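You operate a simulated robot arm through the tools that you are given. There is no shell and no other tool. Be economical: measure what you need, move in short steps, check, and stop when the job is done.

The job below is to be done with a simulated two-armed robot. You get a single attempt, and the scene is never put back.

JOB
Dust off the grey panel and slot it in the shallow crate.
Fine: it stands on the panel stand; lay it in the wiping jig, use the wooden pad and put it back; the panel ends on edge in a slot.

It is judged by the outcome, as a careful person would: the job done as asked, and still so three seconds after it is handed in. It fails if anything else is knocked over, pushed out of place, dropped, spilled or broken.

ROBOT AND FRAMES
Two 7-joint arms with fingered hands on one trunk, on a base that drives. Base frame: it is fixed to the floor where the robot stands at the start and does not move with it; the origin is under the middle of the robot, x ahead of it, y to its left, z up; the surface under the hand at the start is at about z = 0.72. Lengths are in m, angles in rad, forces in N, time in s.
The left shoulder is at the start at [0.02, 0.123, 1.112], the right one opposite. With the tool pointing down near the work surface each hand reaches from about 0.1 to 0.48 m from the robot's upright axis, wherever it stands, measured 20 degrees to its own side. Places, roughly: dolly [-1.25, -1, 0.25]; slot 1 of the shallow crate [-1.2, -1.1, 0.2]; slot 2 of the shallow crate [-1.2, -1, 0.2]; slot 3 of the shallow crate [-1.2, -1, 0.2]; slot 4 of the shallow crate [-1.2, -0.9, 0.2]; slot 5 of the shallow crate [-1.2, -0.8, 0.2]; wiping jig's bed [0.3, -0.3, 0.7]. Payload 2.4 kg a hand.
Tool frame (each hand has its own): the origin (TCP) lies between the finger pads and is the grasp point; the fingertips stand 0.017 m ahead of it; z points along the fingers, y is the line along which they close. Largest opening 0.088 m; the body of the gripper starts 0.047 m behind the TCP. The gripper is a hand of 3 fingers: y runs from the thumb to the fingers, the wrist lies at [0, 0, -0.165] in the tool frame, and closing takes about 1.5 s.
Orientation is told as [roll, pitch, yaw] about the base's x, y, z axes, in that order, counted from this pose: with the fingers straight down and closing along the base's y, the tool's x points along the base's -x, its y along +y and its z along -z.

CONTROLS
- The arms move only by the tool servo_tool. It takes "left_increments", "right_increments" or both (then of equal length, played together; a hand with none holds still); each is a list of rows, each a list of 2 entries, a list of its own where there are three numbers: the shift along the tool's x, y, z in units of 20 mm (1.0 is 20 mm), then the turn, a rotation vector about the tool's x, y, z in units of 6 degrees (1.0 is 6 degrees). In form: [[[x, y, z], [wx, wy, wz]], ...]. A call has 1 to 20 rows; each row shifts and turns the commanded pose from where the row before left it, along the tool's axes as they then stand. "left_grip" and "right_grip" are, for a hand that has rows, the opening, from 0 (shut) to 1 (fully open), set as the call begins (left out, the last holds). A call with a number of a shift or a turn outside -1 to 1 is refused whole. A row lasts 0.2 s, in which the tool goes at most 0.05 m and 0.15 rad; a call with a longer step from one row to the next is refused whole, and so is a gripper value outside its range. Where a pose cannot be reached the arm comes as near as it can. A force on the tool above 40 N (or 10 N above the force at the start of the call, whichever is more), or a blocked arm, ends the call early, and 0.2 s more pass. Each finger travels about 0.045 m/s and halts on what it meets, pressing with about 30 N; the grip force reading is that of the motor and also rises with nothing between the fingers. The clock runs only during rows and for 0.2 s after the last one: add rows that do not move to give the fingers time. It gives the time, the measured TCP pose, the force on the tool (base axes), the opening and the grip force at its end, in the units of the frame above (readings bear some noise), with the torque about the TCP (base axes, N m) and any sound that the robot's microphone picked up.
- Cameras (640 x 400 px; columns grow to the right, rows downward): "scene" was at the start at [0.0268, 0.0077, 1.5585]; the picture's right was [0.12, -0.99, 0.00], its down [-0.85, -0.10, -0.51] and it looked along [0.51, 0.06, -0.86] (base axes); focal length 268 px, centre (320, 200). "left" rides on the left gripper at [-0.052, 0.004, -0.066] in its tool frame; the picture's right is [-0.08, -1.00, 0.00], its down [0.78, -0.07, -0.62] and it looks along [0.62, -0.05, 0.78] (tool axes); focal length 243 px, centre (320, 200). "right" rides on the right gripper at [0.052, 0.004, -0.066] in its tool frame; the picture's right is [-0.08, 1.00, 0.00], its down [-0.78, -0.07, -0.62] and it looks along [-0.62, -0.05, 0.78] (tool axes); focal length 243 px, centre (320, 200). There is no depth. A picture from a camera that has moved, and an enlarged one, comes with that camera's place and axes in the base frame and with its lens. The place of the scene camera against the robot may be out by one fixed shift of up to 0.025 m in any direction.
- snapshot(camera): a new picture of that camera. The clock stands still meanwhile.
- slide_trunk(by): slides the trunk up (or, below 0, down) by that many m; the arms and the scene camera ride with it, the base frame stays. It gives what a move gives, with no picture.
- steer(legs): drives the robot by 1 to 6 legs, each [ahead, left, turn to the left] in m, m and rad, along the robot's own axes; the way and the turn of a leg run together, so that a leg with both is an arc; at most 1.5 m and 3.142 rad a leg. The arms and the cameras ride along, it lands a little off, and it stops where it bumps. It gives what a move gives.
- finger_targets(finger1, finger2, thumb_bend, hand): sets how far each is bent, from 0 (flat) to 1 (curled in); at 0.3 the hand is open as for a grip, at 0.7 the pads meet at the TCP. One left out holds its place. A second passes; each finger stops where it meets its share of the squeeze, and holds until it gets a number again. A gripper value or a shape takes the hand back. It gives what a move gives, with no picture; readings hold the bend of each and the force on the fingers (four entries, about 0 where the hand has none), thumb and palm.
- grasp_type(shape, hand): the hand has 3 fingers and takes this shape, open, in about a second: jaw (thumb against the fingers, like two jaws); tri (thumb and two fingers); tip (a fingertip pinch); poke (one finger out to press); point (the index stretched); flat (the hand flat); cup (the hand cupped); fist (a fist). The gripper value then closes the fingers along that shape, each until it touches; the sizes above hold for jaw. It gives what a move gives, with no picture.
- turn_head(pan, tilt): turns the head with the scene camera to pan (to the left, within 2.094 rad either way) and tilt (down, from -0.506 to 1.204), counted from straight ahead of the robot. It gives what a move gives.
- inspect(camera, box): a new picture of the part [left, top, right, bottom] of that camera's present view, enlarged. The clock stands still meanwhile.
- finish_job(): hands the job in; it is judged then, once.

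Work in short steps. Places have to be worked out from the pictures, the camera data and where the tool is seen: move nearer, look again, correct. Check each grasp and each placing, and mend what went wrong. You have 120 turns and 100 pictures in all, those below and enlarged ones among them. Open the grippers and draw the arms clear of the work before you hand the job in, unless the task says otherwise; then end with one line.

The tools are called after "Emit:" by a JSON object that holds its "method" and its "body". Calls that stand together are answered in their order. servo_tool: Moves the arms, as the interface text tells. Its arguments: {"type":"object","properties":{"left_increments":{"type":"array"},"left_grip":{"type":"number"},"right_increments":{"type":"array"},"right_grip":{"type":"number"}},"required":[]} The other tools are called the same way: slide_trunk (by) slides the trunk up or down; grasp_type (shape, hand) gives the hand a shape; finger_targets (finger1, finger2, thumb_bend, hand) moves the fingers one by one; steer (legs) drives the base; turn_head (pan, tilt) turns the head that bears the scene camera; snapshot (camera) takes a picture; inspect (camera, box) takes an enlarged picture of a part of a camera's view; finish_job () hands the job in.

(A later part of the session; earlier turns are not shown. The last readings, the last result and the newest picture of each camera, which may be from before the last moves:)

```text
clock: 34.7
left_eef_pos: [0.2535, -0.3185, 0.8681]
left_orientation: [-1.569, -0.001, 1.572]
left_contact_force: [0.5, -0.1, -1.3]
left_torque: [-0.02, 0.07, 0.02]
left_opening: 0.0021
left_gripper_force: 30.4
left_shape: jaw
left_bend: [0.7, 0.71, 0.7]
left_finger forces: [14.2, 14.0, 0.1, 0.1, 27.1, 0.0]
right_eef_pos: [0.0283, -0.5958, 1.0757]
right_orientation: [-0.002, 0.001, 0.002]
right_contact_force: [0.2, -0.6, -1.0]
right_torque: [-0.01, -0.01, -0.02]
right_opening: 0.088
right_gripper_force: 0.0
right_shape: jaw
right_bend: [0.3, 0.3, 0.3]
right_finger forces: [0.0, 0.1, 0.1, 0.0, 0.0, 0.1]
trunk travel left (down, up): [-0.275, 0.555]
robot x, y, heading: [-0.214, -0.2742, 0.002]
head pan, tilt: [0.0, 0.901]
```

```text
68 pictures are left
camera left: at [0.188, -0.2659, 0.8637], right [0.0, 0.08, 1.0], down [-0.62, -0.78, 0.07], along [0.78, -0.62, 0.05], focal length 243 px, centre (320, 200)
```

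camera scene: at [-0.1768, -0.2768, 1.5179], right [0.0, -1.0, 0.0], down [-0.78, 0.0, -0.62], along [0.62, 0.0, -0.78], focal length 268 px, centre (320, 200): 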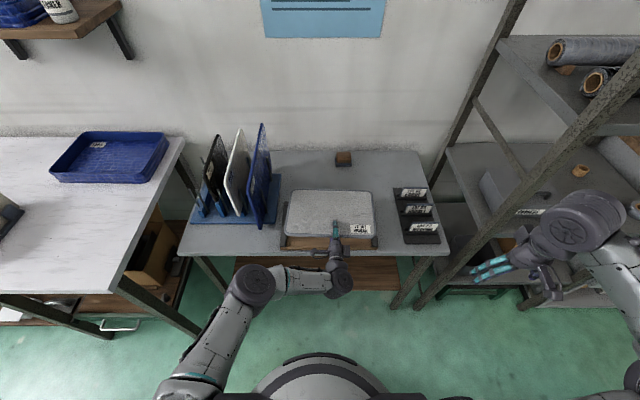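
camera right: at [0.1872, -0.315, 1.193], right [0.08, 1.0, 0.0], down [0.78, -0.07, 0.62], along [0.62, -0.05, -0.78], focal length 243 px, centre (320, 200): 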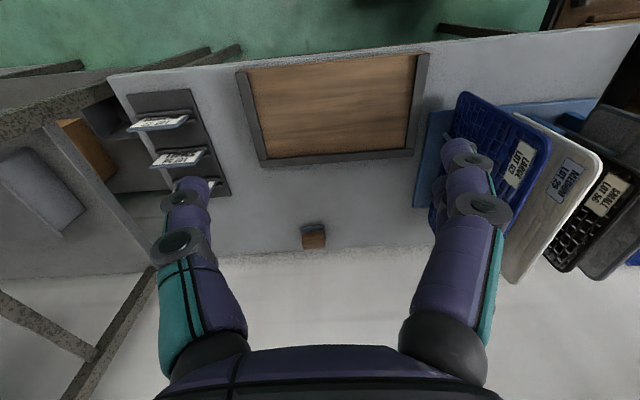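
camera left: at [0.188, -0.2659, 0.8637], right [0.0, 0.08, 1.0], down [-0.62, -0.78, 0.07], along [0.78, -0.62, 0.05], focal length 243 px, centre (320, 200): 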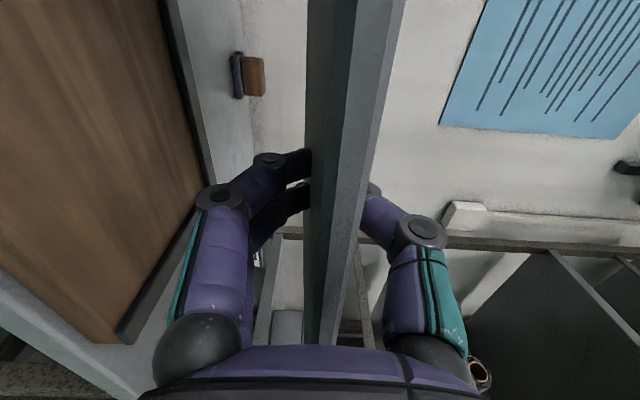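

The left camera gives the bed front at x ≈ 0.263, inner back ≈ 0.422, top z ≈ 0.73. I back the hand 13 mm so the fingers stay ahead of the bed's front edge, and lower 0.10 m.

Emit:
{"method": "servo_tool", "body": {"left_increments": [[[0, 0, -0.68], [0, 0, 0]], [[0, 1, 0], [0, 0, 0]], [[0, 1, 0], [0, 0, 0]], [[0, 1, 0], [0, 0, 0]], [[0, 1, 0], [0, 0, 0]], [[0, 1, 0], [0, 0, 0]], [[0, 0, 0], [0, 0, 0]]]}}

Emit:
{"method": "turn_head", "body": {"pan": -0.1, "tilt": 0.95}}

Emit:
{"method": "inspect", "body": {"camera": "scene", "box": [240, 130, 440, 290]}}

Emit:
{"method": "snapshot", "body": {"camera": "left"}}

```text
clock: 36.3
left_eef_pos: [0.2403, -0.3202, 0.7673]
left_orientation: [-1.571, 0.0, 1.57]
left_contact_force: [0.5, -0.1, -1.9]
left_torque: [-0.03, 0.04, -0.01]
left_opening: 0.0019
left_gripper_force: 29.8
left_shape: jaw
left_bend: [0.7, 0.71, 0.7]
left_finger forces: [14.1, 13.9, 0.0, 0.0, 26.9, 0.0]
right_eef_pos: [0.0278, -0.5949, 1.0765]
right_orientation: [0.0, -0.001, 0.002]
right_contact_force: [0.0, 0.1, 0.3]
right_torque: [-0.03, -0.01, -0.01]
right_opening: 0.0876
right_gripper_force: 0.0
right_shape: jaw
right_bend: [0.3, 0.3, 0.3]
right_finger forces: [0.0, 0.0, 0.1, 0.0, 0.0, 0.1]
trunk travel left (down, up): [-0.275, 0.555]
robot x, y, heading: [-0.2099, -0.2774, 0.003]
head pan, tilt: [0.0, 0.901]
```

```text
clock: 36.9
left_eef_pos: [0.2395, -0.32, 0.7686]
left_orientation: [-1.572, 0.003, 1.573]
left_contact_force: [0.6, -0.6, -0.8]
left_torque: [-0.04, 0.06, 0.02]
left_opening: 0.0021
left_gripper_force: 29.7
left_shape: jaw
left_bend: [0.7, 0.71, 0.7]
left_finger forces: [14.1, 13.9, 0.0, 0.0, 27.0, 0.1]
right_eef_pos: [0.0269, -0.595, 1.0766]
right_orientation: [0.001, -0.001, 0.002]
right_contact_force: [-0.1, -0.3, -0.2]
right_torque: [0.04, 0.03, -0.01]
right_opening: 0.0878
right_gripper_force: 0.0
right_shape: jaw
right_bend: [0.3, 0.3, 0.3]
right_finger forces: [0.0, 0.1, 0.0, 0.0, 0.0, 0.1]
trunk travel left (down, up): [-0.275, 0.555]
robot x, y, heading: [-0.2145, -0.2756, -0.004]
head pan, tilt: [-0.099, 0.949]
```

```text
2.50 times, centred on (340, 210) of scene
camera zoom: at [-0.1809, -0.2839, 1.5143], right [-0.1, -1.0, 0.0], down [-0.81, 0.08, -0.58], along [0.58, -0.06, -0.81], focal length 669 px, centre (270, 175)
```

zoom: 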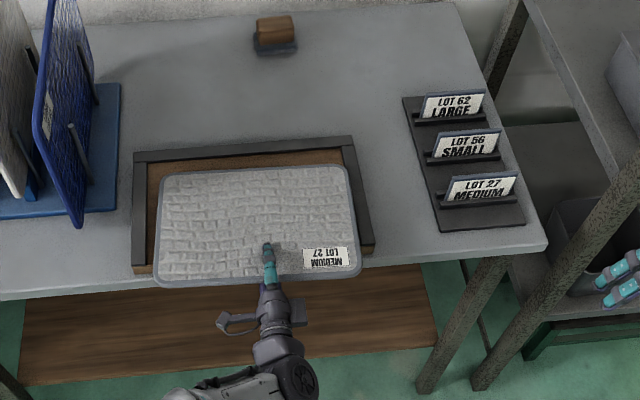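

```text
66 pictures are left
camera left: at [0.174, -0.2685, 0.7633], right [0.0, 0.08, 1.0], down [-0.62, -0.78, 0.07], along [0.78, -0.62, 0.05], focal length 243 px, centre (320, 200)
```

left: 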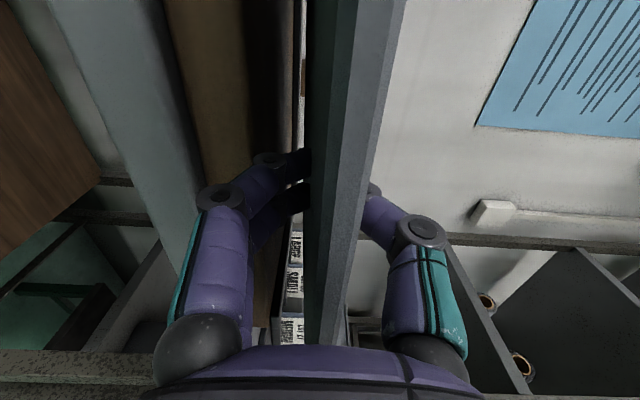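

The panel fits between the side rails with about 1 cm to spare if shifted 8 mm left. I shift and lower gently in small steps, watching the force.

Emit:
{"method": "servo_tool", "body": {"left_increments": [[[-0.4, 0, 0], [0, 0, 0]], [[0, 0.5, 0], [0, 0, 0]], [[0, 0.25, 0], [0, 0, 0]], [[0, 0.2, 0], [0, 0, 0]], [[0, 0, 0], [0, 0, 0]]]}}

Emit:
{"method": "snapshot", "body": {"camera": "left"}}

```text
clock: 38.1
left_eef_pos: [0.2403, -0.3095, 0.7531]
left_orientation: [-1.571, 0.0, 1.572]
left_contact_force: [-0.4, -0.2, -0.8]
left_torque: [0.01, 0.02, -0.03]
left_opening: 0.002
left_gripper_force: 30.3
left_shape: jaw
left_bend: [0.7, 0.71, 0.7]
left_finger forces: [13.8, 14.1, 0.1, 0.0, 27.0, 0.0]
left hand out of reach, approached as far as the arm can: row 4
right_eef_pos: [0.0265, -0.5956, 1.0759]
right_orientation: [0.001, 0.0, 0.002]
right_contact_force: [0.3, -0.3, -0.9]
right_torque: [0.01, -0.03, 0.0]
right_opening: 0.088
right_gripper_force: 0.0
right_shape: jaw
right_bend: [0.3, 0.3, 0.3]
right_finger forces: [0.1, 0.0, 0.0, 0.1, 0.0, 0.0]
trunk travel left (down, up): [-0.275, 0.555]
robot x, y, heading: [-0.2131, -0.2754, 0.005]
head pan, tilt: [-0.099, 0.949]
```

```text
65 pictures are left
camera left: at [0.1739, -0.2573, 0.7493], right [0.0, 0.09, 1.0], down [-0.62, -0.78, 0.07], along [0.78, -0.62, 0.05], focal length 243 px, centre (320, 200)
```

left: 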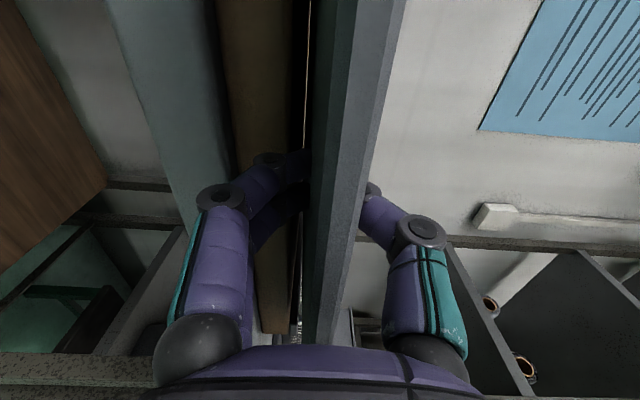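

The arm is at its lower limit here, so the trunk does the rest: the gap to the bed looks like a few mm. I lower 4 mm.

Emit:
{"method": "slide_trunk", "body": {"by": -0.004}}

Emit:
{"method": "slide_trunk", "body": {"by": -0.003}}

Emit:
{"method": "snapshot", "body": {"camera": "left"}}

```text
clock: 38.7
left_eef_pos: [0.2418, -0.3087, 0.7492]
left_orientation: [-1.573, -0.001, 1.572]
left_contact_force: [0.6, 0.4, -1.3]
left_torque: [0.02, 0.0, -0.01]
left_opening: 0.0018
left_gripper_force: 29.9
left_shape: jaw
left_bend: [0.7, 0.71, 0.7]
left_finger forces: [13.6, 14.4, 0.0, 0.1, 27.2, 0.0]
right_eef_pos: [0.0273, -0.5952, 1.0722]
right_orientation: [-0.002, 0.001, 0.002]
right_contact_force: [1.3, -0.2, -0.8]
right_torque: [0.03, 0.02, -0.05]
right_opening: 0.0877
right_gripper_force: 0.1
right_shape: jaw
right_bend: [0.3, 0.3, 0.3]
right_finger forces: [0.0, 0.0, 0.0, 0.0, 0.0, 0.1]
trunk travel left (down, up): [-0.271, 0.559]
robot x, y, heading: [-0.2155, -0.2726, 0.002]
head pan, tilt: [-0.099, 0.949]
```

```text
clock: 39.2
left_eef_pos: [0.2401, -0.3098, 0.7459]
left_orientation: [-1.57, 0.0, 1.571]
left_contact_force: [0.3, 0.4, -1.5]
left_torque: [0.04, 0.01, -0.01]
left_opening: 0.0019
left_gripper_force: 29.8
left_shape: jaw
left_bend: [0.7, 0.71, 0.7]
left_finger forces: [13.7, 14.3, 0.0, 0.0, 27.3, 0.0]
right_eef_pos: [0.0276, -0.5955, 1.0698]
right_orientation: [0.002, 0.0, 0.001]
right_contact_force: [0.9, 1.1, 1.2]
right_torque: [0.03, 0.02, -0.03]
right_opening: 0.0877
right_gripper_force: 0.0
right_shape: jaw
right_bend: [0.3, 0.3, 0.3]
right_finger forces: [0.0, 0.0, 0.0, 0.1, 0.0, 0.0]
trunk travel left (down, up): [-0.268, 0.562]
robot x, y, heading: [-0.2103, -0.2788, 0.005]
head pan, tilt: [-0.099, 0.949]
```

```text
64 pictures are left
camera left: at [0.1739, -0.2572, 0.7423], right [0.0, 0.08, 1.0], down [-0.62, -0.78, 0.07], along [0.78, -0.62, 0.05], focal length 243 px, centre (320, 200)
```

left: 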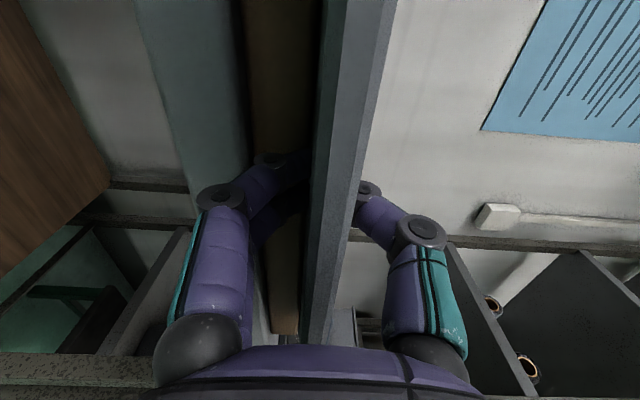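

The line of light under the panel is gone: it rests on the bed. I open only the thumb (above), leaving the fingers in place in front of the bed.

Emit:
{"method": "finger_targets", "body": {"hand": "left", "thumb_bend": 0.3}}

Emit:
{"method": "snapshot", "body": {"camera": "left"}}

Emit:
{"method": "inspect", "body": {"camera": "scene", "box": [240, 130, 440, 290]}}

```text
clock: 40.2
left_eef_pos: [0.241, -0.3093, 0.7471]
left_orientation: [-1.571, 0.0, 1.573]
left_contact_force: [-0.1, -0.6, -0.5]
left_torque: [-0.02, 0.09, 0.0]
left_opening: 0.0222
left_gripper_force: 3.3
left_shape: fingers
left_bend: [0.79, 0.79, 0.3]
left_finger forces: [2.6, 1.2, 0.1, 0.1, 2.9, 0.0]
right_eef_pos: [0.0269, -0.5944, 1.0687]
right_orientation: [0.001, 0.0, 0.001]
right_contact_force: [-0.3, 0.4, -1.3]
right_torque: [0.01, 0.0, 0.02]
right_opening: 0.0882
right_gripper_force: 0.0
right_shape: jaw
right_bend: [0.3, 0.3, 0.3]
right_finger forces: [0.0, 0.0, 0.0, 0.0, 0.1, 0.0]
trunk travel left (down, up): [-0.268, 0.562]
robot x, y, heading: [-0.2102, -0.2816, 0.002]
head pan, tilt: [-0.099, 0.949]
```

```text
63 pictures are left
camera left: at [0.1739, -0.2572, 0.7423], right [0.0, 0.08, 1.0], down [-0.62, -0.78, 0.07], along [0.78, -0.62, 0.05], focal length 243 px, centre (320, 200)
```

left: 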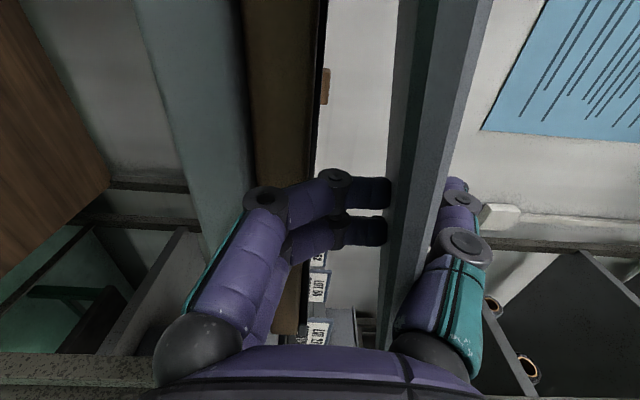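

```text
2.50 times, centred on (340, 210) of scene
camera zoom: at [-0.1809, -0.284, 1.5073], right [-0.1, -1.0, 0.0], down [-0.81, 0.08, -0.58], along [0.58, -0.06, -0.81], focal length 669 px, centre (270, 175)
```

zoom: 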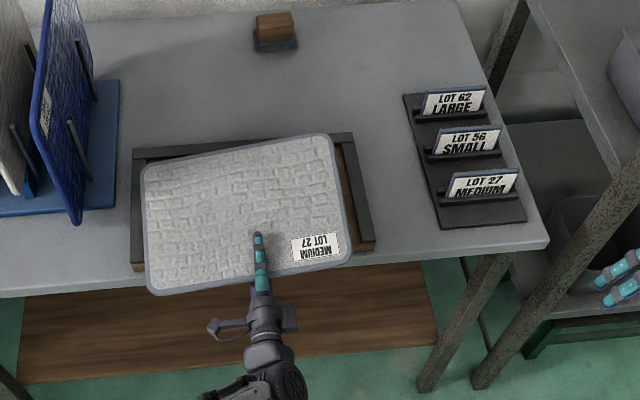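

The fingers followed the thumb and lifted the panel 2 cm and skewed it slightly. I bring the fingers back down to 0.7, so the panel settles on the bed.

Emit:
{"method": "finger_targets", "body": {"hand": "left", "finger1": 0.74, "finger2": 0.74}}

Emit:
{"method": "finger_targets", "body": {"hand": "left", "finger1": 0.69, "finger2": 0.69}}

Emit:
{"method": "snapshot", "body": {"camera": "left"}}

Emit:
{"method": "inspect", "body": {"camera": "scene", "box": [240, 130, 440, 290]}}

```text
clock: 41.2
left_eef_pos: [0.2413, -0.3096, 0.7466]
left_orientation: [-1.571, 0.0, 1.572]
left_contact_force: [0.0, -0.1, -0.3]
left_torque: [-0.03, 0.04, -0.02]
left_opening: 0.0367
left_gripper_force: 0.1
left_shape: fingers
left_bend: [0.74, 0.74, 0.3]
left_finger forces: [0.3, 0.3, 0.0, 0.1, 0.0, 0.0]
right_eef_pos: [0.0269, -0.5949, 1.0685]
right_orientation: [0.001, 0.0, 0.002]
right_contact_force: [-0.5, 0.1, -0.1]
right_torque: [0.01, -0.01, 0.03]
right_opening: 0.0878
right_gripper_force: 0.1
right_shape: jaw
right_bend: [0.3, 0.3, 0.3]
right_finger forces: [0.0, 0.0, 0.0, 0.0, 0.1, 0.0]
trunk travel left (down, up): [-0.268, 0.562]
robot x, y, heading: [-0.2126, -0.279, 0.003]
head pan, tilt: [-0.099, 0.949]
```

```text
clock: 42.2
left_eef_pos: [0.2403, -0.3099, 0.7462]
left_orientation: [-1.571, 0.0, 1.573]
left_contact_force: [-1.5, -0.2, -0.6]
left_torque: [-0.02, 0.04, -0.01]
left_opening: 0.0416
left_gripper_force: 0.9
left_shape: fingers
left_bend: [0.69, 0.69, 0.3]
left_finger forces: [1.1, 1.1, 0.1, 0.1, 0.0, 0.0]
right_eef_pos: [0.0273, -0.5955, 1.0682]
right_orientation: [0.0, 0.0, 0.001]
right_contact_force: [0.5, -0.1, -0.6]
right_torque: [-0.01, 0.0, 0.0]
right_opening: 0.0881
right_gripper_force: 0.0
right_shape: jaw
right_bend: [0.3, 0.3, 0.3]
right_finger forces: [0.0, 0.0, 0.0, 0.1, 0.1, 0.0]
trunk travel left (down, up): [-0.268, 0.562]
robot x, y, heading: [-0.2158, -0.2718, 0.0]
head pan, tilt: [-0.099, 0.949]
```

```text
61 pictures are left
camera left: at [0.1737, -0.2572, 0.7424], right [0.0, 0.08, 1.0], down [-0.62, -0.78, 0.07], along [0.78, -0.62, 0.05], focal length 243 px, centre (320, 200)
```

left: 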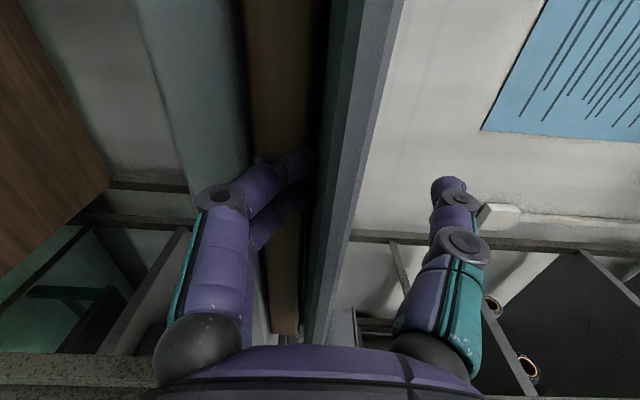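

```text
2.50 times, centred on (340, 210) of scene
camera zoom: at [-0.1812, -0.284, 1.5073], right [-0.1, -1.0, 0.0], down [-0.81, 0.08, -0.58], along [0.58, -0.06, -0.81], focal length 669 px, centre (270, 175)
```

zoom: 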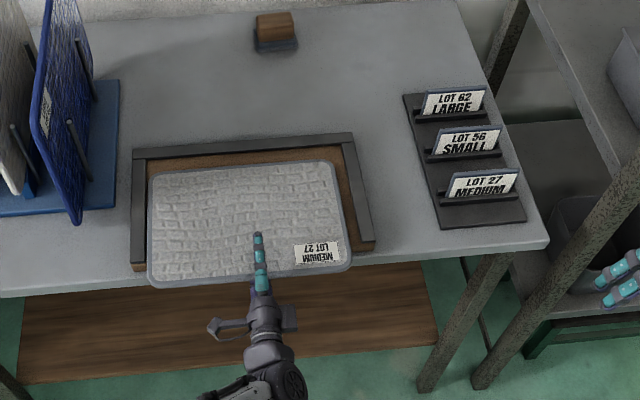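

The panel lies on the bed. I relax the fingers a little and pull the hand straight back.

Emit:
{"method": "finger_targets", "body": {"hand": "left", "finger1": 0.65, "finger2": 0.65}}

Emit:
{"method": "servo_tool", "body": {"left_increments": [[[0, 0, -0.5], [0, 0, 0]], [[0, 0, -1], [0, 0, 0]], [[0, 0, -1], [0, 0, 0]], [[0, 0, -1], [0, 0, 0]], [[0, 0, 0], [0, 0, 0]]]}}

Emit:
{"method": "snapshot", "body": {"camera": "left"}}

Emit:
{"method": "inspect", "body": {"camera": "scene", "box": [240, 130, 440, 290]}}

```text
clock: 43.2
left_eef_pos: [0.24, -0.3096, 0.7466]
left_orientation: [-1.571, 0.001, 1.573]
left_contact_force: [-5.3, 0.2, 1.1]
left_torque: [0.02, 0.0, -0.01]
left_opening: 0.0426
left_gripper_force: 3.2
left_shape: fingers
left_bend: [0.69, 0.69, 0.3]
left_finger forces: [2.9, 2.7, 0.1, 0.1, 0.0, 0.0]
right_eef_pos: [0.0263, -0.5958, 1.0684]
right_orientation: [-0.001, 0.001, 0.003]
right_contact_force: [0.0, -0.7, -0.5]
right_torque: [-0.02, 0.02, 0.0]
right_opening: 0.0878
right_gripper_force: 0.0
right_shape: jaw
right_bend: [0.3, 0.3, 0.3]
right_finger forces: [0.0, 0.0, 0.1, 0.0, 0.0, 0.1]
trunk travel left (down, up): [-0.268, 0.562]
robot x, y, heading: [-0.2136, -0.2768, 0.008]
head pan, tilt: [-0.099, 0.949]
```

```text
clock: 44.4
left_eef_pos: [0.1727, -0.3075, 0.7469]
left_orientation: [-1.57, 0.0, 1.572]
left_contact_force: [0.4, 0.4, 0.3]
left_torque: [-0.01, -0.03, -0.03]
left_opening: 0.046
left_gripper_force: 0.1
left_shape: fingers
left_bend: [0.65, 0.65, 0.3]
left_finger forces: [0.0, 0.0, 0.0, 0.0, 0.0, 0.0]
right_eef_pos: [0.027, -0.5959, 1.0686]
right_orientation: [0.0, 0.001, 0.002]
right_contact_force: [0.3, 0.3, 0.8]
right_torque: [0.0, -0.01, 0.0]
right_opening: 0.0878
right_gripper_force: 0.0
right_shape: jaw
right_bend: [0.3, 0.3, 0.3]
right_finger forces: [0.0, 0.0, 0.1, 0.0, 0.0, 0.0]
trunk travel left (down, up): [-0.268, 0.562]
robot x, y, heading: [-0.2131, -0.2757, 0.004]
head pan, tilt: [-0.099, 0.949]
```

```text
59 pictures are left
camera left: at [0.1052, -0.2556, 0.7423], right [0.0, 0.08, 1.0], down [-0.62, -0.78, 0.07], along [0.78, -0.62, 0.05], focal length 243 px, centre (320, 200)
```

left: 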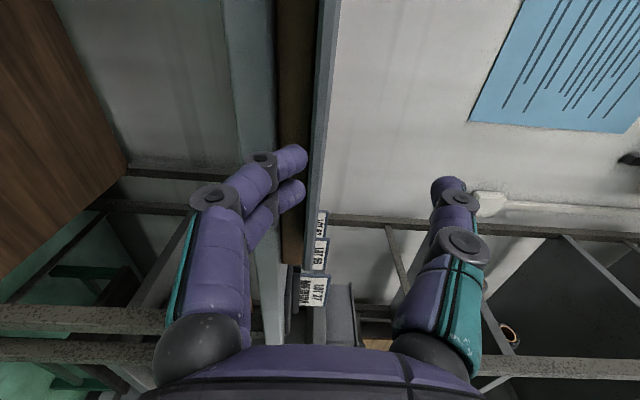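

```text
2.50 times, centred on (340, 210) of scene
camera zoom: at [-0.1811, -0.284, 1.5073], right [-0.1, -1.0, 0.0], down [-0.81, 0.08, -0.58], along [0.58, -0.06, -0.81], focal length 669 px, centre (270, 175)
```

zoom: 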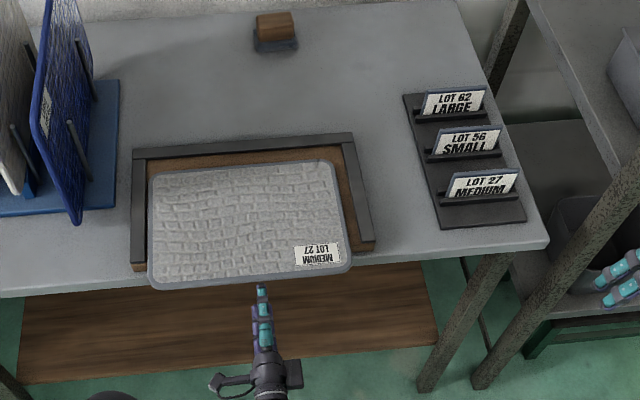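

Released cleanly; the panel lies on the bed, overhanging the front and turned a few degrees. I close the hand and push its left half in toward the back rail, gently.

Emit:
{"method": "servo_tool", "body": {"left_increments": [[[-1, 0, 0], [0, 0, 0]], [[-1, 0, 0], [0, 0, 0]], [[-1, 0, 0], [0, 0, 0]], [[0, 0, 0], [0, 0, 0]], [[0, 0, 0], [0, 0, 0]], [[0, 0, 0], [0, 0, 0]], [[0, 0, 0.5], [0, 0, 0]], [[0, 0, 0.5], [0, 0, 0]], [[0, 0, 0.5], [0, 0, 0]], [[0, 0, 0.5], [0, 0, 0]], [[0, 0, 0.4], [0, 0, 0]], [[0, 0, 0], [0, 0, 0]]], "left_grip": 0}}

Emit:
{"method": "inspect", "body": {"camera": "scene", "box": [240, 130, 440, 290]}}

```text
clock: 47.0
left_eef_pos: [0.2177, -0.2501, 0.7471]
left_orientation: [-1.57, -0.001, 1.57]
left_contact_force: [-0.5, -0.1, 0.1]
left_torque: [0.01, -0.01, 0.0]
left_opening: 0.0002
left_gripper_force: 30.1
left_shape: jaw
left_bend: [0.69, 0.69, 0.8]
left_finger forces: [0.0, 0.1, 0.1, 0.0, 0.0, 0.0]
right_eef_pos: [0.027, -0.5948, 1.0691]
right_orientation: [-0.001, 0.0, 0.002]
right_contact_force: [0.6, -0.3, 0.8]
right_torque: [-0.03, 0.02, -0.03]
right_opening: 0.0879
right_gripper_force: 0.1
right_shape: jaw
right_bend: [0.3, 0.3, 0.3]
right_finger forces: [0.1, 0.1, 0.1, 0.0, 0.0, 0.1]
trunk travel left (down, up): [-0.268, 0.562]
robot x, y, heading: [-0.2169, -0.2753, -0.001]
head pan, tilt: [-0.099, 0.949]
```

```text
2.50 times, centred on (340, 210) of scene
camera zoom: at [-0.1811, -0.2839, 1.5073], right [-0.1, -1.0, 0.0], down [-0.81, 0.08, -0.58], along [0.58, -0.06, -0.81], focal length 669 px, centre (270, 175)
```

zoom: 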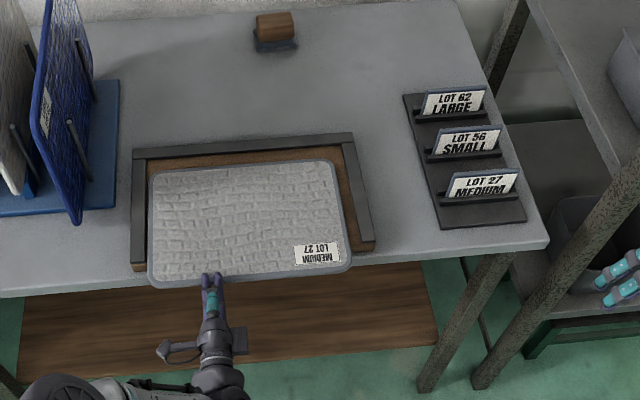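

No contact yet, panel unmoved. I push on another 22 mm.

Emit:
{"method": "servo_tool", "body": {"left_increments": [[[0, 0, 0.4], [0, 0, 0]], [[0, 0, 0.4], [0, 0, 0]], [[0, 0, 0.3], [0, 0, 0]], [[0, 0, 0], [0, 0, 0]]]}}

Emit:
{"method": "inspect", "body": {"camera": "scene", "box": [240, 130, 440, 290]}}

Emit:
{"method": "snapshot", "body": {"camera": "left"}}

```text
clock: 48.0
left_eef_pos: [0.2395, -0.2484, 0.747]
left_orientation: [-1.569, -0.001, 1.571]
left_contact_force: [-4.5, -0.2, 2.8]
left_torque: [0.01, -0.03, 0.0]
left_opening: 0.0001
left_gripper_force: 30.2
left_shape: jaw
left_bend: [0.7, 0.7, 0.8]
left_finger forces: [0.0, 0.0, 0.0, 0.0, 0.1, 0.0]
right_eef_pos: [0.0272, -0.5962, 1.068]
right_orientation: [0.0, 0.0, 0.003]
right_contact_force: [-0.5, 0.1, -0.4]
right_torque: [0.01, -0.03, -0.02]
right_opening: 0.088
right_gripper_force: 0.0
right_shape: jaw
right_bend: [0.3, 0.3, 0.3]
right_finger forces: [0.1, 0.1, 0.0, 0.1, 0.0, 0.1]
trunk travel left (down, up): [-0.268, 0.562]
robot x, y, heading: [-0.2121, -0.2752, 0.002]
head pan, tilt: [-0.099, 0.949]
```

```text
2.50 times, centred on (340, 210) of scene
camera zoom: at [-0.1818, -0.2841, 1.5074], right [-0.1, -1.0, 0.0], down [-0.81, 0.08, -0.58], along [0.58, -0.06, -0.81], focal length 669 px, centre (270, 175)
```

zoom: 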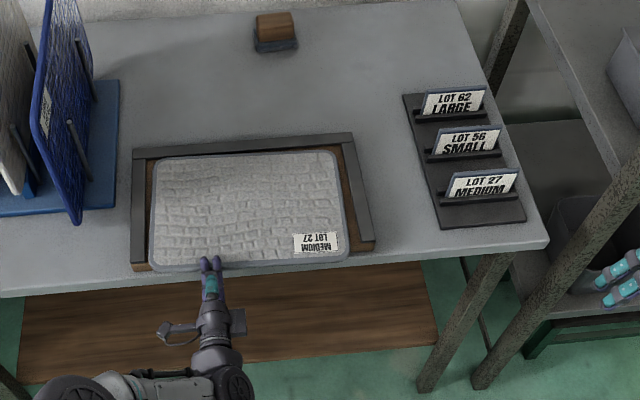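

```text
55 pictures are left
camera left: at [0.1732, -0.197, 0.743], right [0.0, 0.09, 1.0], down [-0.62, -0.78, 0.07], along [0.78, -0.62, 0.05], focal length 243 px, centre (320, 200)
```

left: 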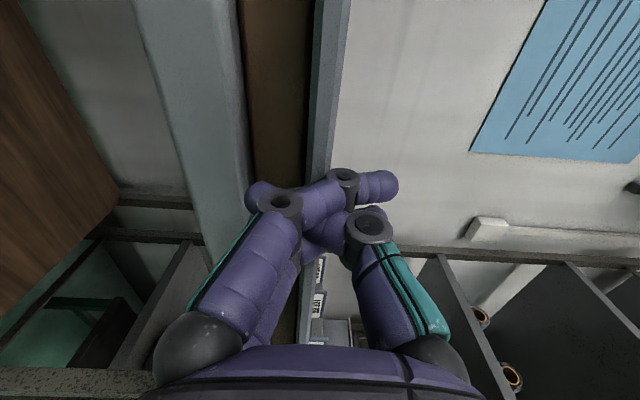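

The panel is now seated and square in the jig. I draw the left hand back, roll it so the fingers will close sideways, and raise the trunk before repositioning for the pad.

Emit:
{"method": "servo_tool", "body": {"left_increments": [[[0, 0, -1], [0, 0, 0]], [[0, 0, -1], [0, 0, 0]], [[0, 0, -1], [0, 0, 0]], [[0, 0, -1], [0, 0, 0]], [[0, 0, 0], [0, 0, 0]]]}}

Emit:
{"method": "slide_trunk", "body": {"by": 0.25}}

Emit:
{"method": "servo_tool", "body": {"left_increments": [[[0, 0, 0], [0, 0, 1]], [[0, 0, 0], [0, 0, 1]], [[0, 0, 0], [0, 0, 1]], [[0, 0, 0], [0, 0, 1]], [[0, 0, 0], [0, 0, 1]], [[0, 0, 0], [0, 0, 1]], [[0, 0, 0], [0, 0, 1]], [[0, 0, 0], [0, 0, 1]], [[0, 0, 0], [0, 0, 1]], [[0, 0, 0], [0, 0, 1]], [[0, 0, 0], [0, 0, 1]], [[0, 0, 0], [0, 0, 1]], [[0, 0, 0], [0, 0, 1]], [[0, 0, 0], [0, 0, 1]], [[0, 0, 0], [0, 0, 1]]], "left_grip": 1}}

```text
clock: 49.2
left_eef_pos: [0.1584, -0.2497, 0.7496]
left_orientation: [-1.57, 0.0, 1.574]
left_contact_force: [-0.5, -1.2, 1.3]
left_torque: [0.0, 0.04, 0.01]
left_opening: 0.0005
left_gripper_force: 29.7
left_shape: jaw
left_bend: [0.69, 0.69, 0.8]
left_finger forces: [0.0, 0.0, 0.0, 0.0, 0.0, 0.1]
right_eef_pos: [0.0276, -0.5952, 1.0698]
right_orientation: [0.001, 0.0, 0.001]
right_contact_force: [-0.1, -0.4, 0.0]
right_torque: [0.02, -0.01, 0.01]
right_opening: 0.0882
right_gripper_force: 0.0
right_shape: jaw
right_bend: [0.3, 0.3, 0.3]
right_finger forces: [0.1, 0.0, 0.2, 0.1, 0.0, 0.1]
trunk travel left (down, up): [-0.268, 0.562]
robot x, y, heading: [-0.2119, -0.2761, -0.003]
head pan, tilt: [-0.099, 0.949]
```

```text
clock: 51.8
left_eef_pos: [0.1584, -0.2496, 1.0008]
left_orientation: [-1.571, 0.0, 1.572]
left_contact_force: [1.0, -0.4, -0.5]
left_torque: [0.04, -0.03, 0.03]
left_opening: 0.0
left_gripper_force: 29.8
left_shape: jaw
left_bend: [0.69, 0.69, 0.8]
left_finger forces: [0.0, 0.0, 0.0, 0.0, 0.1, 0.0]
right_eef_pos: [0.0266, -0.5948, 1.319]
right_orientation: [0.001, 0.001, 0.001]
right_contact_force: [0.3, -0.1, -0.2]
right_torque: [0.03, 0.0, 0.01]
right_opening: 0.0879
right_gripper_force: 0.0
right_shape: jaw
right_bend: [0.3, 0.3, 0.3]
right_finger forces: [0.1, 0.0, 0.0, 0.0, 0.0, 0.0]
trunk travel left (down, up): [-0.518, 0.312]
robot x, y, heading: [-0.2135, -0.2766, 0.006]
head pan, tilt: [-0.099, 0.949]
```

```text
clock: 55.0
left_eef_pos: [0.1593, -0.2505, 1.0011]
left_orientation: [1.488, -1.569, -1.485]
left_contact_force: [0.0, -0.5, 0.1]
left_torque: [-0.03, 0.0, 0.02]
left_opening: 0.0882
left_gripper_force: 0.1
left_shape: jaw
left_bend: [0.3, 0.3, 0.3]
left_finger forces: [0.0, 0.0, 0.0, 0.0, 0.1, 0.0]
right_eef_pos: [0.027, -0.5952, 1.32]
right_orientation: [0.0, -0.001, 0.002]
right_contact_force: [0.4, 0.2, 0.8]
right_torque: [-0.04, 0.01, 0.03]
right_opening: 0.088
right_gripper_force: 0.0
right_shape: jaw
right_bend: [0.3, 0.3, 0.3]
right_finger forces: [0.0, 0.0, 0.0, 0.1, 0.1, 0.0]
trunk travel left (down, up): [-0.518, 0.312]
robot x, y, heading: [-0.2145, -0.2732, 0.0]
head pan, tilt: [-0.099, 0.949]
```

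The hand now points forward and closes sideways. I turn the base 60° right (this brings the left shoulder nearer the table), and counter-yaw the hand.

Emit:
{"method": "steer", "body": {"legs": [[0, 0, -1.05]]}}

Emit:
{"method": "servo_tool", "body": {"left_increments": [[[0, 0, 0], [-1, 0, 0]], [[0, 0, 0], [-1, 0, 0]], [[0, 0, 0], [-1, 0, 0]], [[0, 0, 0], [-1, 0, 0]], [[0, 0, 0], [-1, 0, 0]], [[0, 0, 0], [-1, 0, 0]], [[0, 0, 0], [-1, 0, 0]], [[0, 0, 0], [-1, 0, 0]], [[0, 0, 0], [-1, 0, 0]], [[0, 0, 0], [-1, 0, 0]], [[0, 0, 0], [0, 1, 0]], [[0, 0, 0], [0, 1, 0]], [[0, 0, 0], [0, 1, 0]], [[0, 0, 0], [0, 1, 0]], [[0, 0, 0], [0, 1, 0]], [[0, 0, 0], [0, 0, 0]]]}}

Emit:
{"method": "turn_head", "body": {"pan": 1.0, "tilt": 0.8}}

Emit:
{"method": "snapshot", "body": {"camera": "scene"}}

```text
clock: 58.0
left_eef_pos: [-0.0031, -0.5864, 0.9998]
left_orientation: [-0.3, -1.57, -0.743]
left_contact_force: [0.8, 0.4, 0.4]
left_torque: [0.0, 0.0, 0.01]
left_opening: 0.0882
left_gripper_force: 0.1
left_shape: jaw
left_bend: [0.3, 0.3, 0.3]
left_finger forces: [0.1, 0.0, 0.1, 0.0, 0.0, 0.0]
right_eef_pos: [-0.3682, -0.6441, 1.3196]
right_orientation: [0.0, 0.001, -1.044]
right_contact_force: [0.0, 0.4, 0.3]
right_torque: [0.01, -0.01, 0.04]
right_opening: 0.088
right_gripper_force: 0.1
right_shape: jaw
right_bend: [0.3, 0.3, 0.3]
right_finger forces: [0.1, 0.0, 0.0, 0.1, 0.0, 0.0]
trunk travel left (down, up): [-0.518, 0.312]
robot x, y, heading: [-0.2114, -0.2772, -1.043]
head pan, tilt: [-0.099, 0.949]
```

```text
clock: 61.4
left_eef_pos: [0.0153, -0.5671, 1.0125]
left_orientation: [-0.054, -1.025, -0.169]
left_contact_force: [0.0, -0.3, 0.3]
left_torque: [0.0, 0.02, -0.01]
left_opening: 0.0879
left_gripper_force: 0.0
left_shape: jaw
left_bend: [0.3, 0.3, 0.3]
left_finger forces: [0.0, 0.0, 0.1, 0.1, 0.0, 0.0]
left hand out of reach, approached as far as the arm can: row 7, 8, 9, 10
right_eef_pos: [-0.3682, -0.6443, 1.3186]
right_orientation: [0.001, 0.0, -1.045]
right_contact_force: [-0.4, -0.6, -0.1]
right_torque: [-0.03, -0.02, 0.06]
right_opening: 0.0877
right_gripper_force: 0.1
right_shape: jaw
right_bend: [0.3, 0.3, 0.3]
right_finger forces: [0.0, 0.0, 0.0, 0.0, 0.1, 0.0]
trunk travel left (down, up): [-0.518, 0.312]
robot x, y, heading: [-0.2126, -0.2724, -1.044]
head pan, tilt: [-0.099, 0.949]
```

```text
clock: 62.7
left_eef_pos: [0.0165, -0.565, 1.0135]
left_orientation: [-0.057, -1.028, -0.17]
left_contact_force: [0.8, -0.6, -0.2]
left_torque: [0.02, 0.02, -0.02]
left_opening: 0.0877
left_gripper_force: 0.0
left_shape: jaw
left_bend: [0.3, 0.3, 0.3]
left_finger forces: [0.1, 0.0, 0.0, 0.0, 0.0, 0.0]
right_eef_pos: [-0.3679, -0.6439, 1.3186]
right_orientation: [0.0, 0.0, -1.044]
right_contact_force: [0.8, 0.9, 0.6]
right_torque: [0.01, 0.0, 0.0]
right_opening: 0.0878
right_gripper_force: 0.1
right_shape: jaw
right_bend: [0.3, 0.3, 0.3]
right_finger forces: [0.0, 0.0, 0.0, 0.0, 0.1, 0.0]
trunk travel left (down, up): [-0.518, 0.312]
robot x, y, heading: [-0.2142, -0.2761, -1.037]
head pan, tilt: [1.0, 0.799]
```

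```text
54 pictures are left
camera scene: at [-0.1632, -0.2633, 1.7689], right [-0.04, -1.0, 0.0], down [-0.72, 0.03, -0.7], along [0.7, -0.03, -0.72], focal length 268 px, centre (320, 200)
```

scene: 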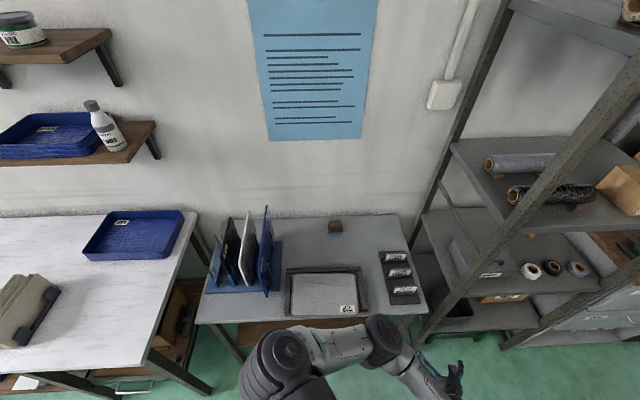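

The tilt is right; the hand just needs to come back left. I move it 0.24 m toward +y and finish the yaw correction.

Emit:
{"method": "servo_tool", "body": {"left_increments": [[[0, 1, 0], [0, 0, 0]], [[0, 1, 0], [0, 0, 0]], [[0, 1, 0], [0, 0, 0]], [[0, 1, 0], [0, 0, 0]], [[0, 1, 0], [0, 0, 0]], [[0, 1, 0], [0, 0, 0]], [[0, 1, 0], [0, 0, 0]], [[0, 1, 0], [0, 0, 0]], [[0, 1, 0], [0, 0, 0]], [[0, 1, 0], [-0.47, 0, -0.27]], [[0, 1, 0], [-0.47, 0, -0.27]], [[0, 1, 0], [-0.47, 0, -0.27]], [[0, 0, 0], [0, 0, 0]]]}}

Emit:
{"method": "snapshot", "body": {"camera": "scene"}}

```text
clock: 65.5
left_eef_pos: [0.0649, -0.3289, 1.0031]
left_orientation: [-0.046, -1.026, -0.005]
left_contact_force: [0.0, 0.3, 0.1]
left_torque: [-0.01, 0.0, 0.01]
left_opening: 0.088
left_gripper_force: 0.1
left_shape: jaw
left_bend: [0.3, 0.3, 0.3]
left_finger forces: [0.0, 0.0, 0.0, 0.0, 0.1, 0.0]
right_eef_pos: [-0.3688, -0.6447, 1.3184]
right_orientation: [-0.001, 0.0, -1.045]
right_contact_force: [0.3, 0.1, 0.0]
right_torque: [0.02, -0.02, 0.02]
right_opening: 0.088
right_gripper_force: 0.0
right_shape: jaw
right_bend: [0.3, 0.3, 0.3]
right_finger forces: [0.0, 0.0, 0.0, 0.0, 0.0, 0.0]
trunk travel left (down, up): [-0.518, 0.312]
robot x, y, heading: [-0.2133, -0.2763, -1.043]
head pan, tilt: [1.0, 0.799]
```

```text
53 pictures are left
camera scene: at [-0.1632, -0.2632, 1.7689], right [-0.04, -1.0, 0.0], down [-0.72, 0.03, -0.7], along [0.7, -0.03, -0.72], focal length 268 px, centre (320, 200)
```

scene: 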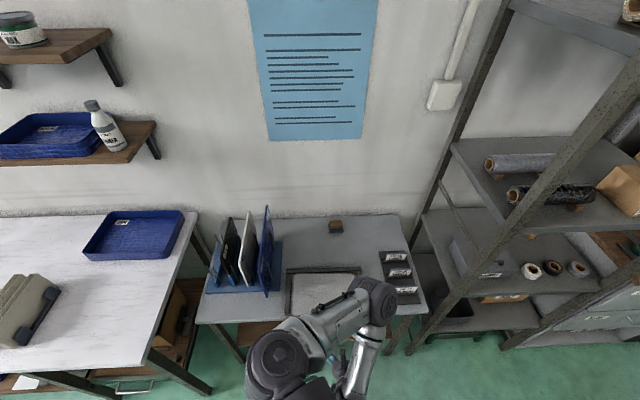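

Pose is good. I drive the base to about (0, -0.345) keeping this heading, with the hand at z 1.0.

Emit:
{"method": "steer", "body": {"legs": [[0.166, 0.146, 0]]}}

Emit:
{"method": "snapshot", "body": {"camera": "left"}}

Emit:
{"method": "snapshot", "body": {"camera": "scene"}}

```text
clock: 67.2
left_eef_pos: [0.2728, -0.4011, 1.0031]
left_orientation: [-0.045, -1.023, -0.004]
left_contact_force: [0.6, 0.1, 1.0]
left_torque: [0.0, 0.01, -0.02]
left_opening: 0.0879
left_gripper_force: 0.1
left_shape: jaw
left_bend: [0.3, 0.3, 0.3]
left_finger forces: [0.0, 0.0, 0.0, 0.1, 0.0, 0.0]
right_eef_pos: [-0.1573, -0.7164, 1.3178]
right_orientation: [0.001, 0.002, -1.042]
right_contact_force: [0.5, 0.1, 0.4]
right_torque: [0.01, -0.02, 0.01]
right_opening: 0.0878
right_gripper_force: 0.0
right_shape: jaw
right_bend: [0.3, 0.3, 0.3]
right_finger forces: [0.0, 0.0, 0.0, 0.0, 0.1, 0.1]
trunk travel left (down, up): [-0.518, 0.312]
robot x, y, heading: [-0.0032, -0.3475, -1.04]
head pan, tilt: [1.0, 0.799]
```

```text
52 pictures are left
camera left: at [0.2439, -0.3936, 1.0825], right [0.0, -1.0, 0.1], down [-0.94, -0.03, -0.34], along [0.34, -0.09, -0.94], focal length 243 px, centre (320, 200)
```

left: 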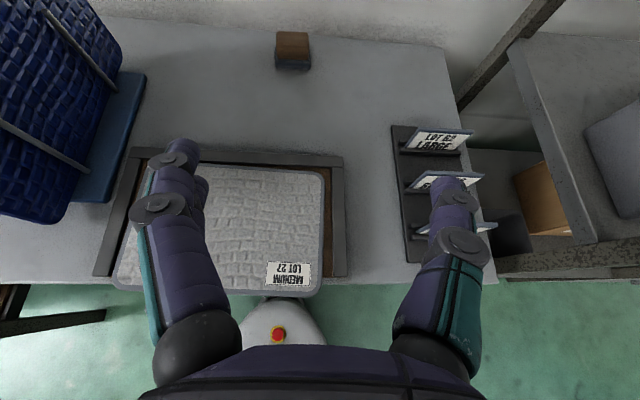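

```text
51 pictures are left
camera scene: at [0.0475, -0.3353, 1.7688], right [-0.04, -1.0, 0.0], down [-0.72, 0.03, -0.7], along [0.7, -0.03, -0.72], focal length 268 px, centre (320, 200)
```

scene: 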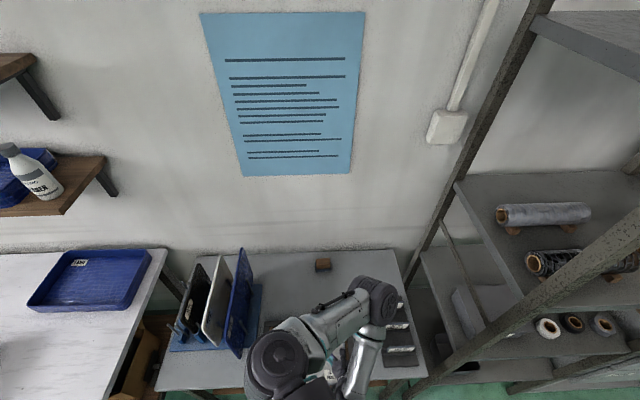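

The pad triangulates to about (0.655, -0.376), wood about 6 cm wide. I extend the hand forward and slightly up, then will lower with the trunk.

Emit:
{"method": "servo_tool", "body": {"left_increments": [[[-0.716, 0.09, 0.764], [0, 0, 0]], [[-0.716, 0.09, 0.764], [0, 0, 0]], [[-0.716, 0.09, 0.764], [0, 0, 0]], [[-0.716, 0.09, 0.764], [0, 0, 0]], [[-0.716, 0.09, 0.764], [0, 0, 0]], [[-0.716, 0.09, 0.764], [0, 0, 0]], [[-0.716, 0.09, 0.764], [0, 0, 0]], [[-0.716, 0.09, 0.764], [0, 0, 0]], [[-0.716, 0.09, 0.764], [0, 0, 0]], [[-0.716, 0.09, 0.764], [0, 0, 0]], [[-0.716, 0.09, 0.764], [0, 0, 0]], [[-0.716, 0.09, 0.764], [0, 0, 0]], [[-0.716, 0.09, 0.764], [0, 0, 0]], [[-0.716, 0.09, 0.764], [0, 0, 0]], [[0, 0, 0], [0, 0, 0]]]}}

Emit:
{"method": "slide_trunk", "body": {"by": -0.2}}

Emit:
{"method": "snapshot", "body": {"camera": "left"}}

Emit:
{"method": "snapshot", "body": {"camera": "scene"}}

```text
clock: 70.4
left_eef_pos: [0.5598, -0.3842, 1.0636]
left_orientation: [-0.045, -1.022, -0.002]
left_contact_force: [0.1, 0.3, 0.0]
left_torque: [0.02, -0.02, 0.0]
left_opening: 0.0881
left_gripper_force: 0.1
left_shape: jaw
left_bend: [0.3, 0.3, 0.3]
left_finger forces: [0.1, 0.0, 0.1, 0.0, 0.0, 0.0]
right_eef_pos: [-0.1587, -0.7161, 1.3196]
right_orientation: [0.0, 0.0, -1.042]
right_contact_force: [0.9, -0.3, -0.1]
right_torque: [-0.01, 0.0, -0.01]
right_opening: 0.0879
right_gripper_force: 0.0
right_shape: jaw
right_bend: [0.3, 0.3, 0.3]
right_finger forces: [0.1, 0.0, 0.0, 0.0, 0.0, 0.1]
trunk travel left (down, up): [-0.518, 0.312]
robot x, y, heading: [-0.0048, -0.3485, -1.042]
head pan, tilt: [1.0, 0.799]
```

```text
clock: 72.6
left_eef_pos: [0.5593, -0.3845, 0.8626]
left_orientation: [-0.047, -1.022, -0.003]
left_contact_force: [0.6, 0.5, -0.2]
left_torque: [0.0, -0.02, 0.0]
left_opening: 0.0879
left_gripper_force: 0.0
left_shape: jaw
left_bend: [0.3, 0.3, 0.3]
left_finger forces: [0.0, 0.0, 0.0, 0.0, 0.0, 0.0]
right_eef_pos: [-0.1583, -0.7163, 1.1185]
right_orientation: [0.001, -0.001, -1.043]
right_contact_force: [0.1, -0.3, 0.2]
right_torque: [-0.03, 0.0, -0.01]
right_opening: 0.0878
right_gripper_force: 0.0
right_shape: jaw
right_bend: [0.3, 0.3, 0.3]
right_finger forces: [0.0, 0.1, 0.1, 0.0, 0.1, 0.1]
trunk travel left (down, up): [-0.318, 0.512]
robot x, y, heading: [-0.0064, -0.3434, -1.047]
head pan, tilt: [1.0, 0.799]
```

```text
50 pictures are left
camera left: at [0.5298, -0.3765, 0.9422], right [0.0, -1.0, 0.1], down [-0.94, -0.03, -0.34], along [0.34, -0.09, -0.93], focal length 243 px, centre (320, 200)
```

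left: 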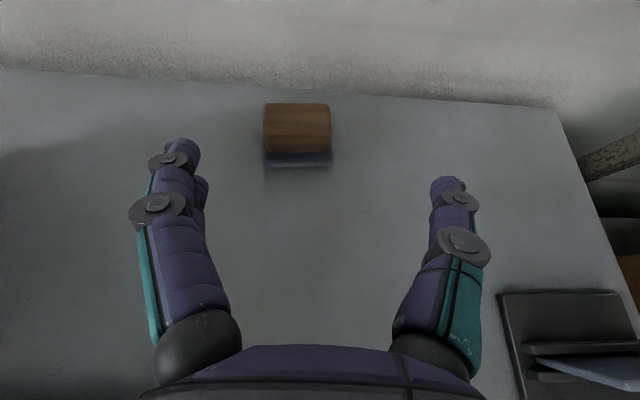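

```text
49 pictures are left
camera scene: at [0.0462, -0.3346, 1.5689], right [-0.04, -1.0, 0.0], down [-0.72, 0.03, -0.7], along [0.7, -0.03, -0.72], focal length 268 px, centre (320, 200)
```

scene: 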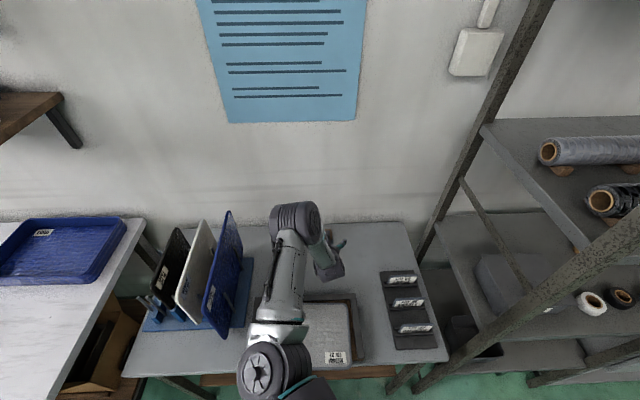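

The pad's wood spans x 0.648–0.675, y centre -0.374, top z ≈ 0.78. I line up the hand on the approach line and lower the trunk 0.09 m for more reach.

Emit:
{"method": "servo_tool", "body": {"left_increments": [[[-0.88, 0.18, -0.15], [0, 0, 0]], [[-0.88, 0.17, -0.15], [0, 0, 0]], [[-0.88, 0.17, -0.15], [0, 0, 0]], [[0, 0, 0], [0, 0, 0]]]}}

Emit:
{"method": "slide_trunk", "body": {"by": -0.09}}

Emit:
{"method": "snapshot", "body": {"camera": "left"}}

```text
clock: 73.6
left_eef_pos: [0.5808, -0.373, 0.9119]
left_orientation: [-0.045, -1.023, -0.003]
left_contact_force: [-0.5, 0.0, -0.6]
left_torque: [0.03, -0.02, -0.01]
left_opening: 0.0878
left_gripper_force: 0.1
left_shape: jaw
left_bend: [0.3, 0.3, 0.3]
left_finger forces: [0.0, 0.0, 0.0, 0.0, 0.1, 0.0]
right_eef_pos: [-0.1586, -0.7171, 1.118]
right_orientation: [-0.002, -0.001, -1.041]
right_contact_force: [-0.3, -0.4, -0.8]
right_torque: [0.01, 0.0, -0.01]
right_opening: 0.088
right_gripper_force: 0.0
right_shape: jaw
right_bend: [0.3, 0.3, 0.3]
right_finger forces: [0.0, 0.0, 0.1, 0.1, 0.1, 0.0]
trunk travel left (down, up): [-0.318, 0.512]
robot x, y, heading: [-0.0021, -0.3471, -1.048]
head pan, tilt: [1.0, 0.799]
```

```text
clock: 74.8
left_eef_pos: [0.5802, -0.3721, 0.8215]
left_orientation: [-0.049, -1.022, -0.004]
left_contact_force: [0.0, 0.5, -0.5]
left_torque: [0.01, 0.0, 0.03]
left_opening: 0.0878
left_gripper_force: 0.1
left_shape: jaw
left_bend: [0.3, 0.3, 0.3]
left_finger forces: [0.0, 0.0, 0.0, 0.1, 0.0, 0.0]
right_eef_pos: [-0.1575, -0.7164, 1.029]
right_orientation: [0.0, 0.0, -1.042]
right_contact_force: [-0.3, 0.1, -0.3]
right_torque: [0.0, -0.03, 0.0]
right_opening: 0.0879
right_gripper_force: 0.1
right_shape: jaw
right_bend: [0.3, 0.3, 0.3]
right_finger forces: [0.1, 0.1, 0.0, 0.0, 0.1, 0.1]
trunk travel left (down, up): [-0.228, 0.602]
robot x, y, heading: [-0.0057, -0.3472, -1.04]
head pan, tilt: [1.0, 0.799]
```

```text
48 pictures are left
camera left: at [0.5509, -0.3649, 0.9003], right [0.0, -1.0, 0.1], down [-0.94, -0.03, -0.34], along [0.34, -0.09, -0.93], focal length 243 px, centre (320, 200)
```

left: 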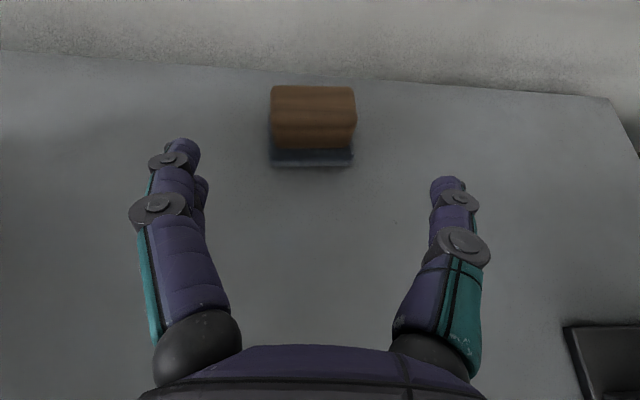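

Centred (pad y ≈ -0.372). I approach along the fingers by 0.1 m.

Emit:
{"method": "servo_tool", "body": {"left_increments": [[[0.07, 0, 0.83], [0, 0, 0]], [[0.07, 0, 0.83], [0, 0, 0]], [[0.07, 0, 0.83], [0, 0, 0]], [[0.07, 0, 0.83], [0, 0, 0]], [[0.07, 0, 0.83], [0, 0, 0]], [[0, 0, 0.83], [0, 0, 0]], [[0, 0, 0], [0, 0, 0]]]}}

Emit:
{"method": "snapshot", "body": {"camera": "left"}}

```text
clock: 76.5
left_eef_pos: [0.6608, -0.38, 0.7632]
left_orientation: [-0.047, -1.023, -0.003]
left_contact_force: [0.1, 0.4, -0.8]
left_torque: [0.0, 0.01, 0.03]
left_opening: 0.0877
left_gripper_force: 0.1
left_shape: jaw
left_bend: [0.3, 0.3, 0.3]
left_finger forces: [0.1, 0.0, 0.0, 0.0, 0.0, 0.0]
right_eef_pos: [-0.1583, -0.7159, 1.0289]
right_orientation: [0.0, -0.001, -1.042]
right_contact_force: [-0.3, -0.1, 0.3]
right_torque: [0.02, -0.01, 0.03]
right_opening: 0.0878
right_gripper_force: 0.1
right_shape: jaw
right_bend: [0.3, 0.3, 0.3]
right_finger forces: [0.0, 0.1, 0.0, 0.0, 0.1, 0.0]
trunk travel left (down, up): [-0.228, 0.602]
robot x, y, heading: [-0.001, -0.3467, -1.041]
head pan, tilt: [1.0, 0.799]
```

```text
47 pictures are left
camera left: at [0.6307, -0.3713, 0.8419], right [0.0, -1.0, 0.1], down [-0.94, -0.03, -0.34], along [0.34, -0.09, -0.93], focal length 243 px, centre (320, 200)
```

left: 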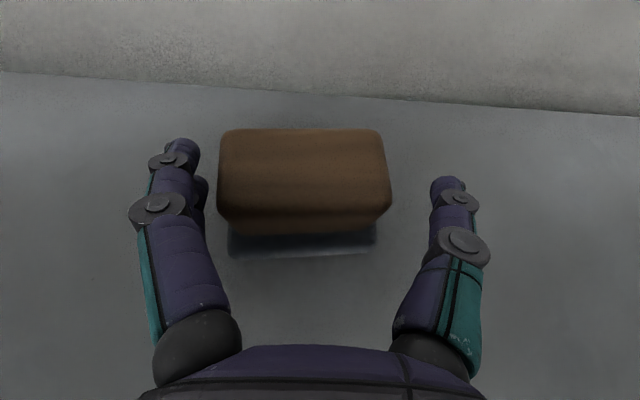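

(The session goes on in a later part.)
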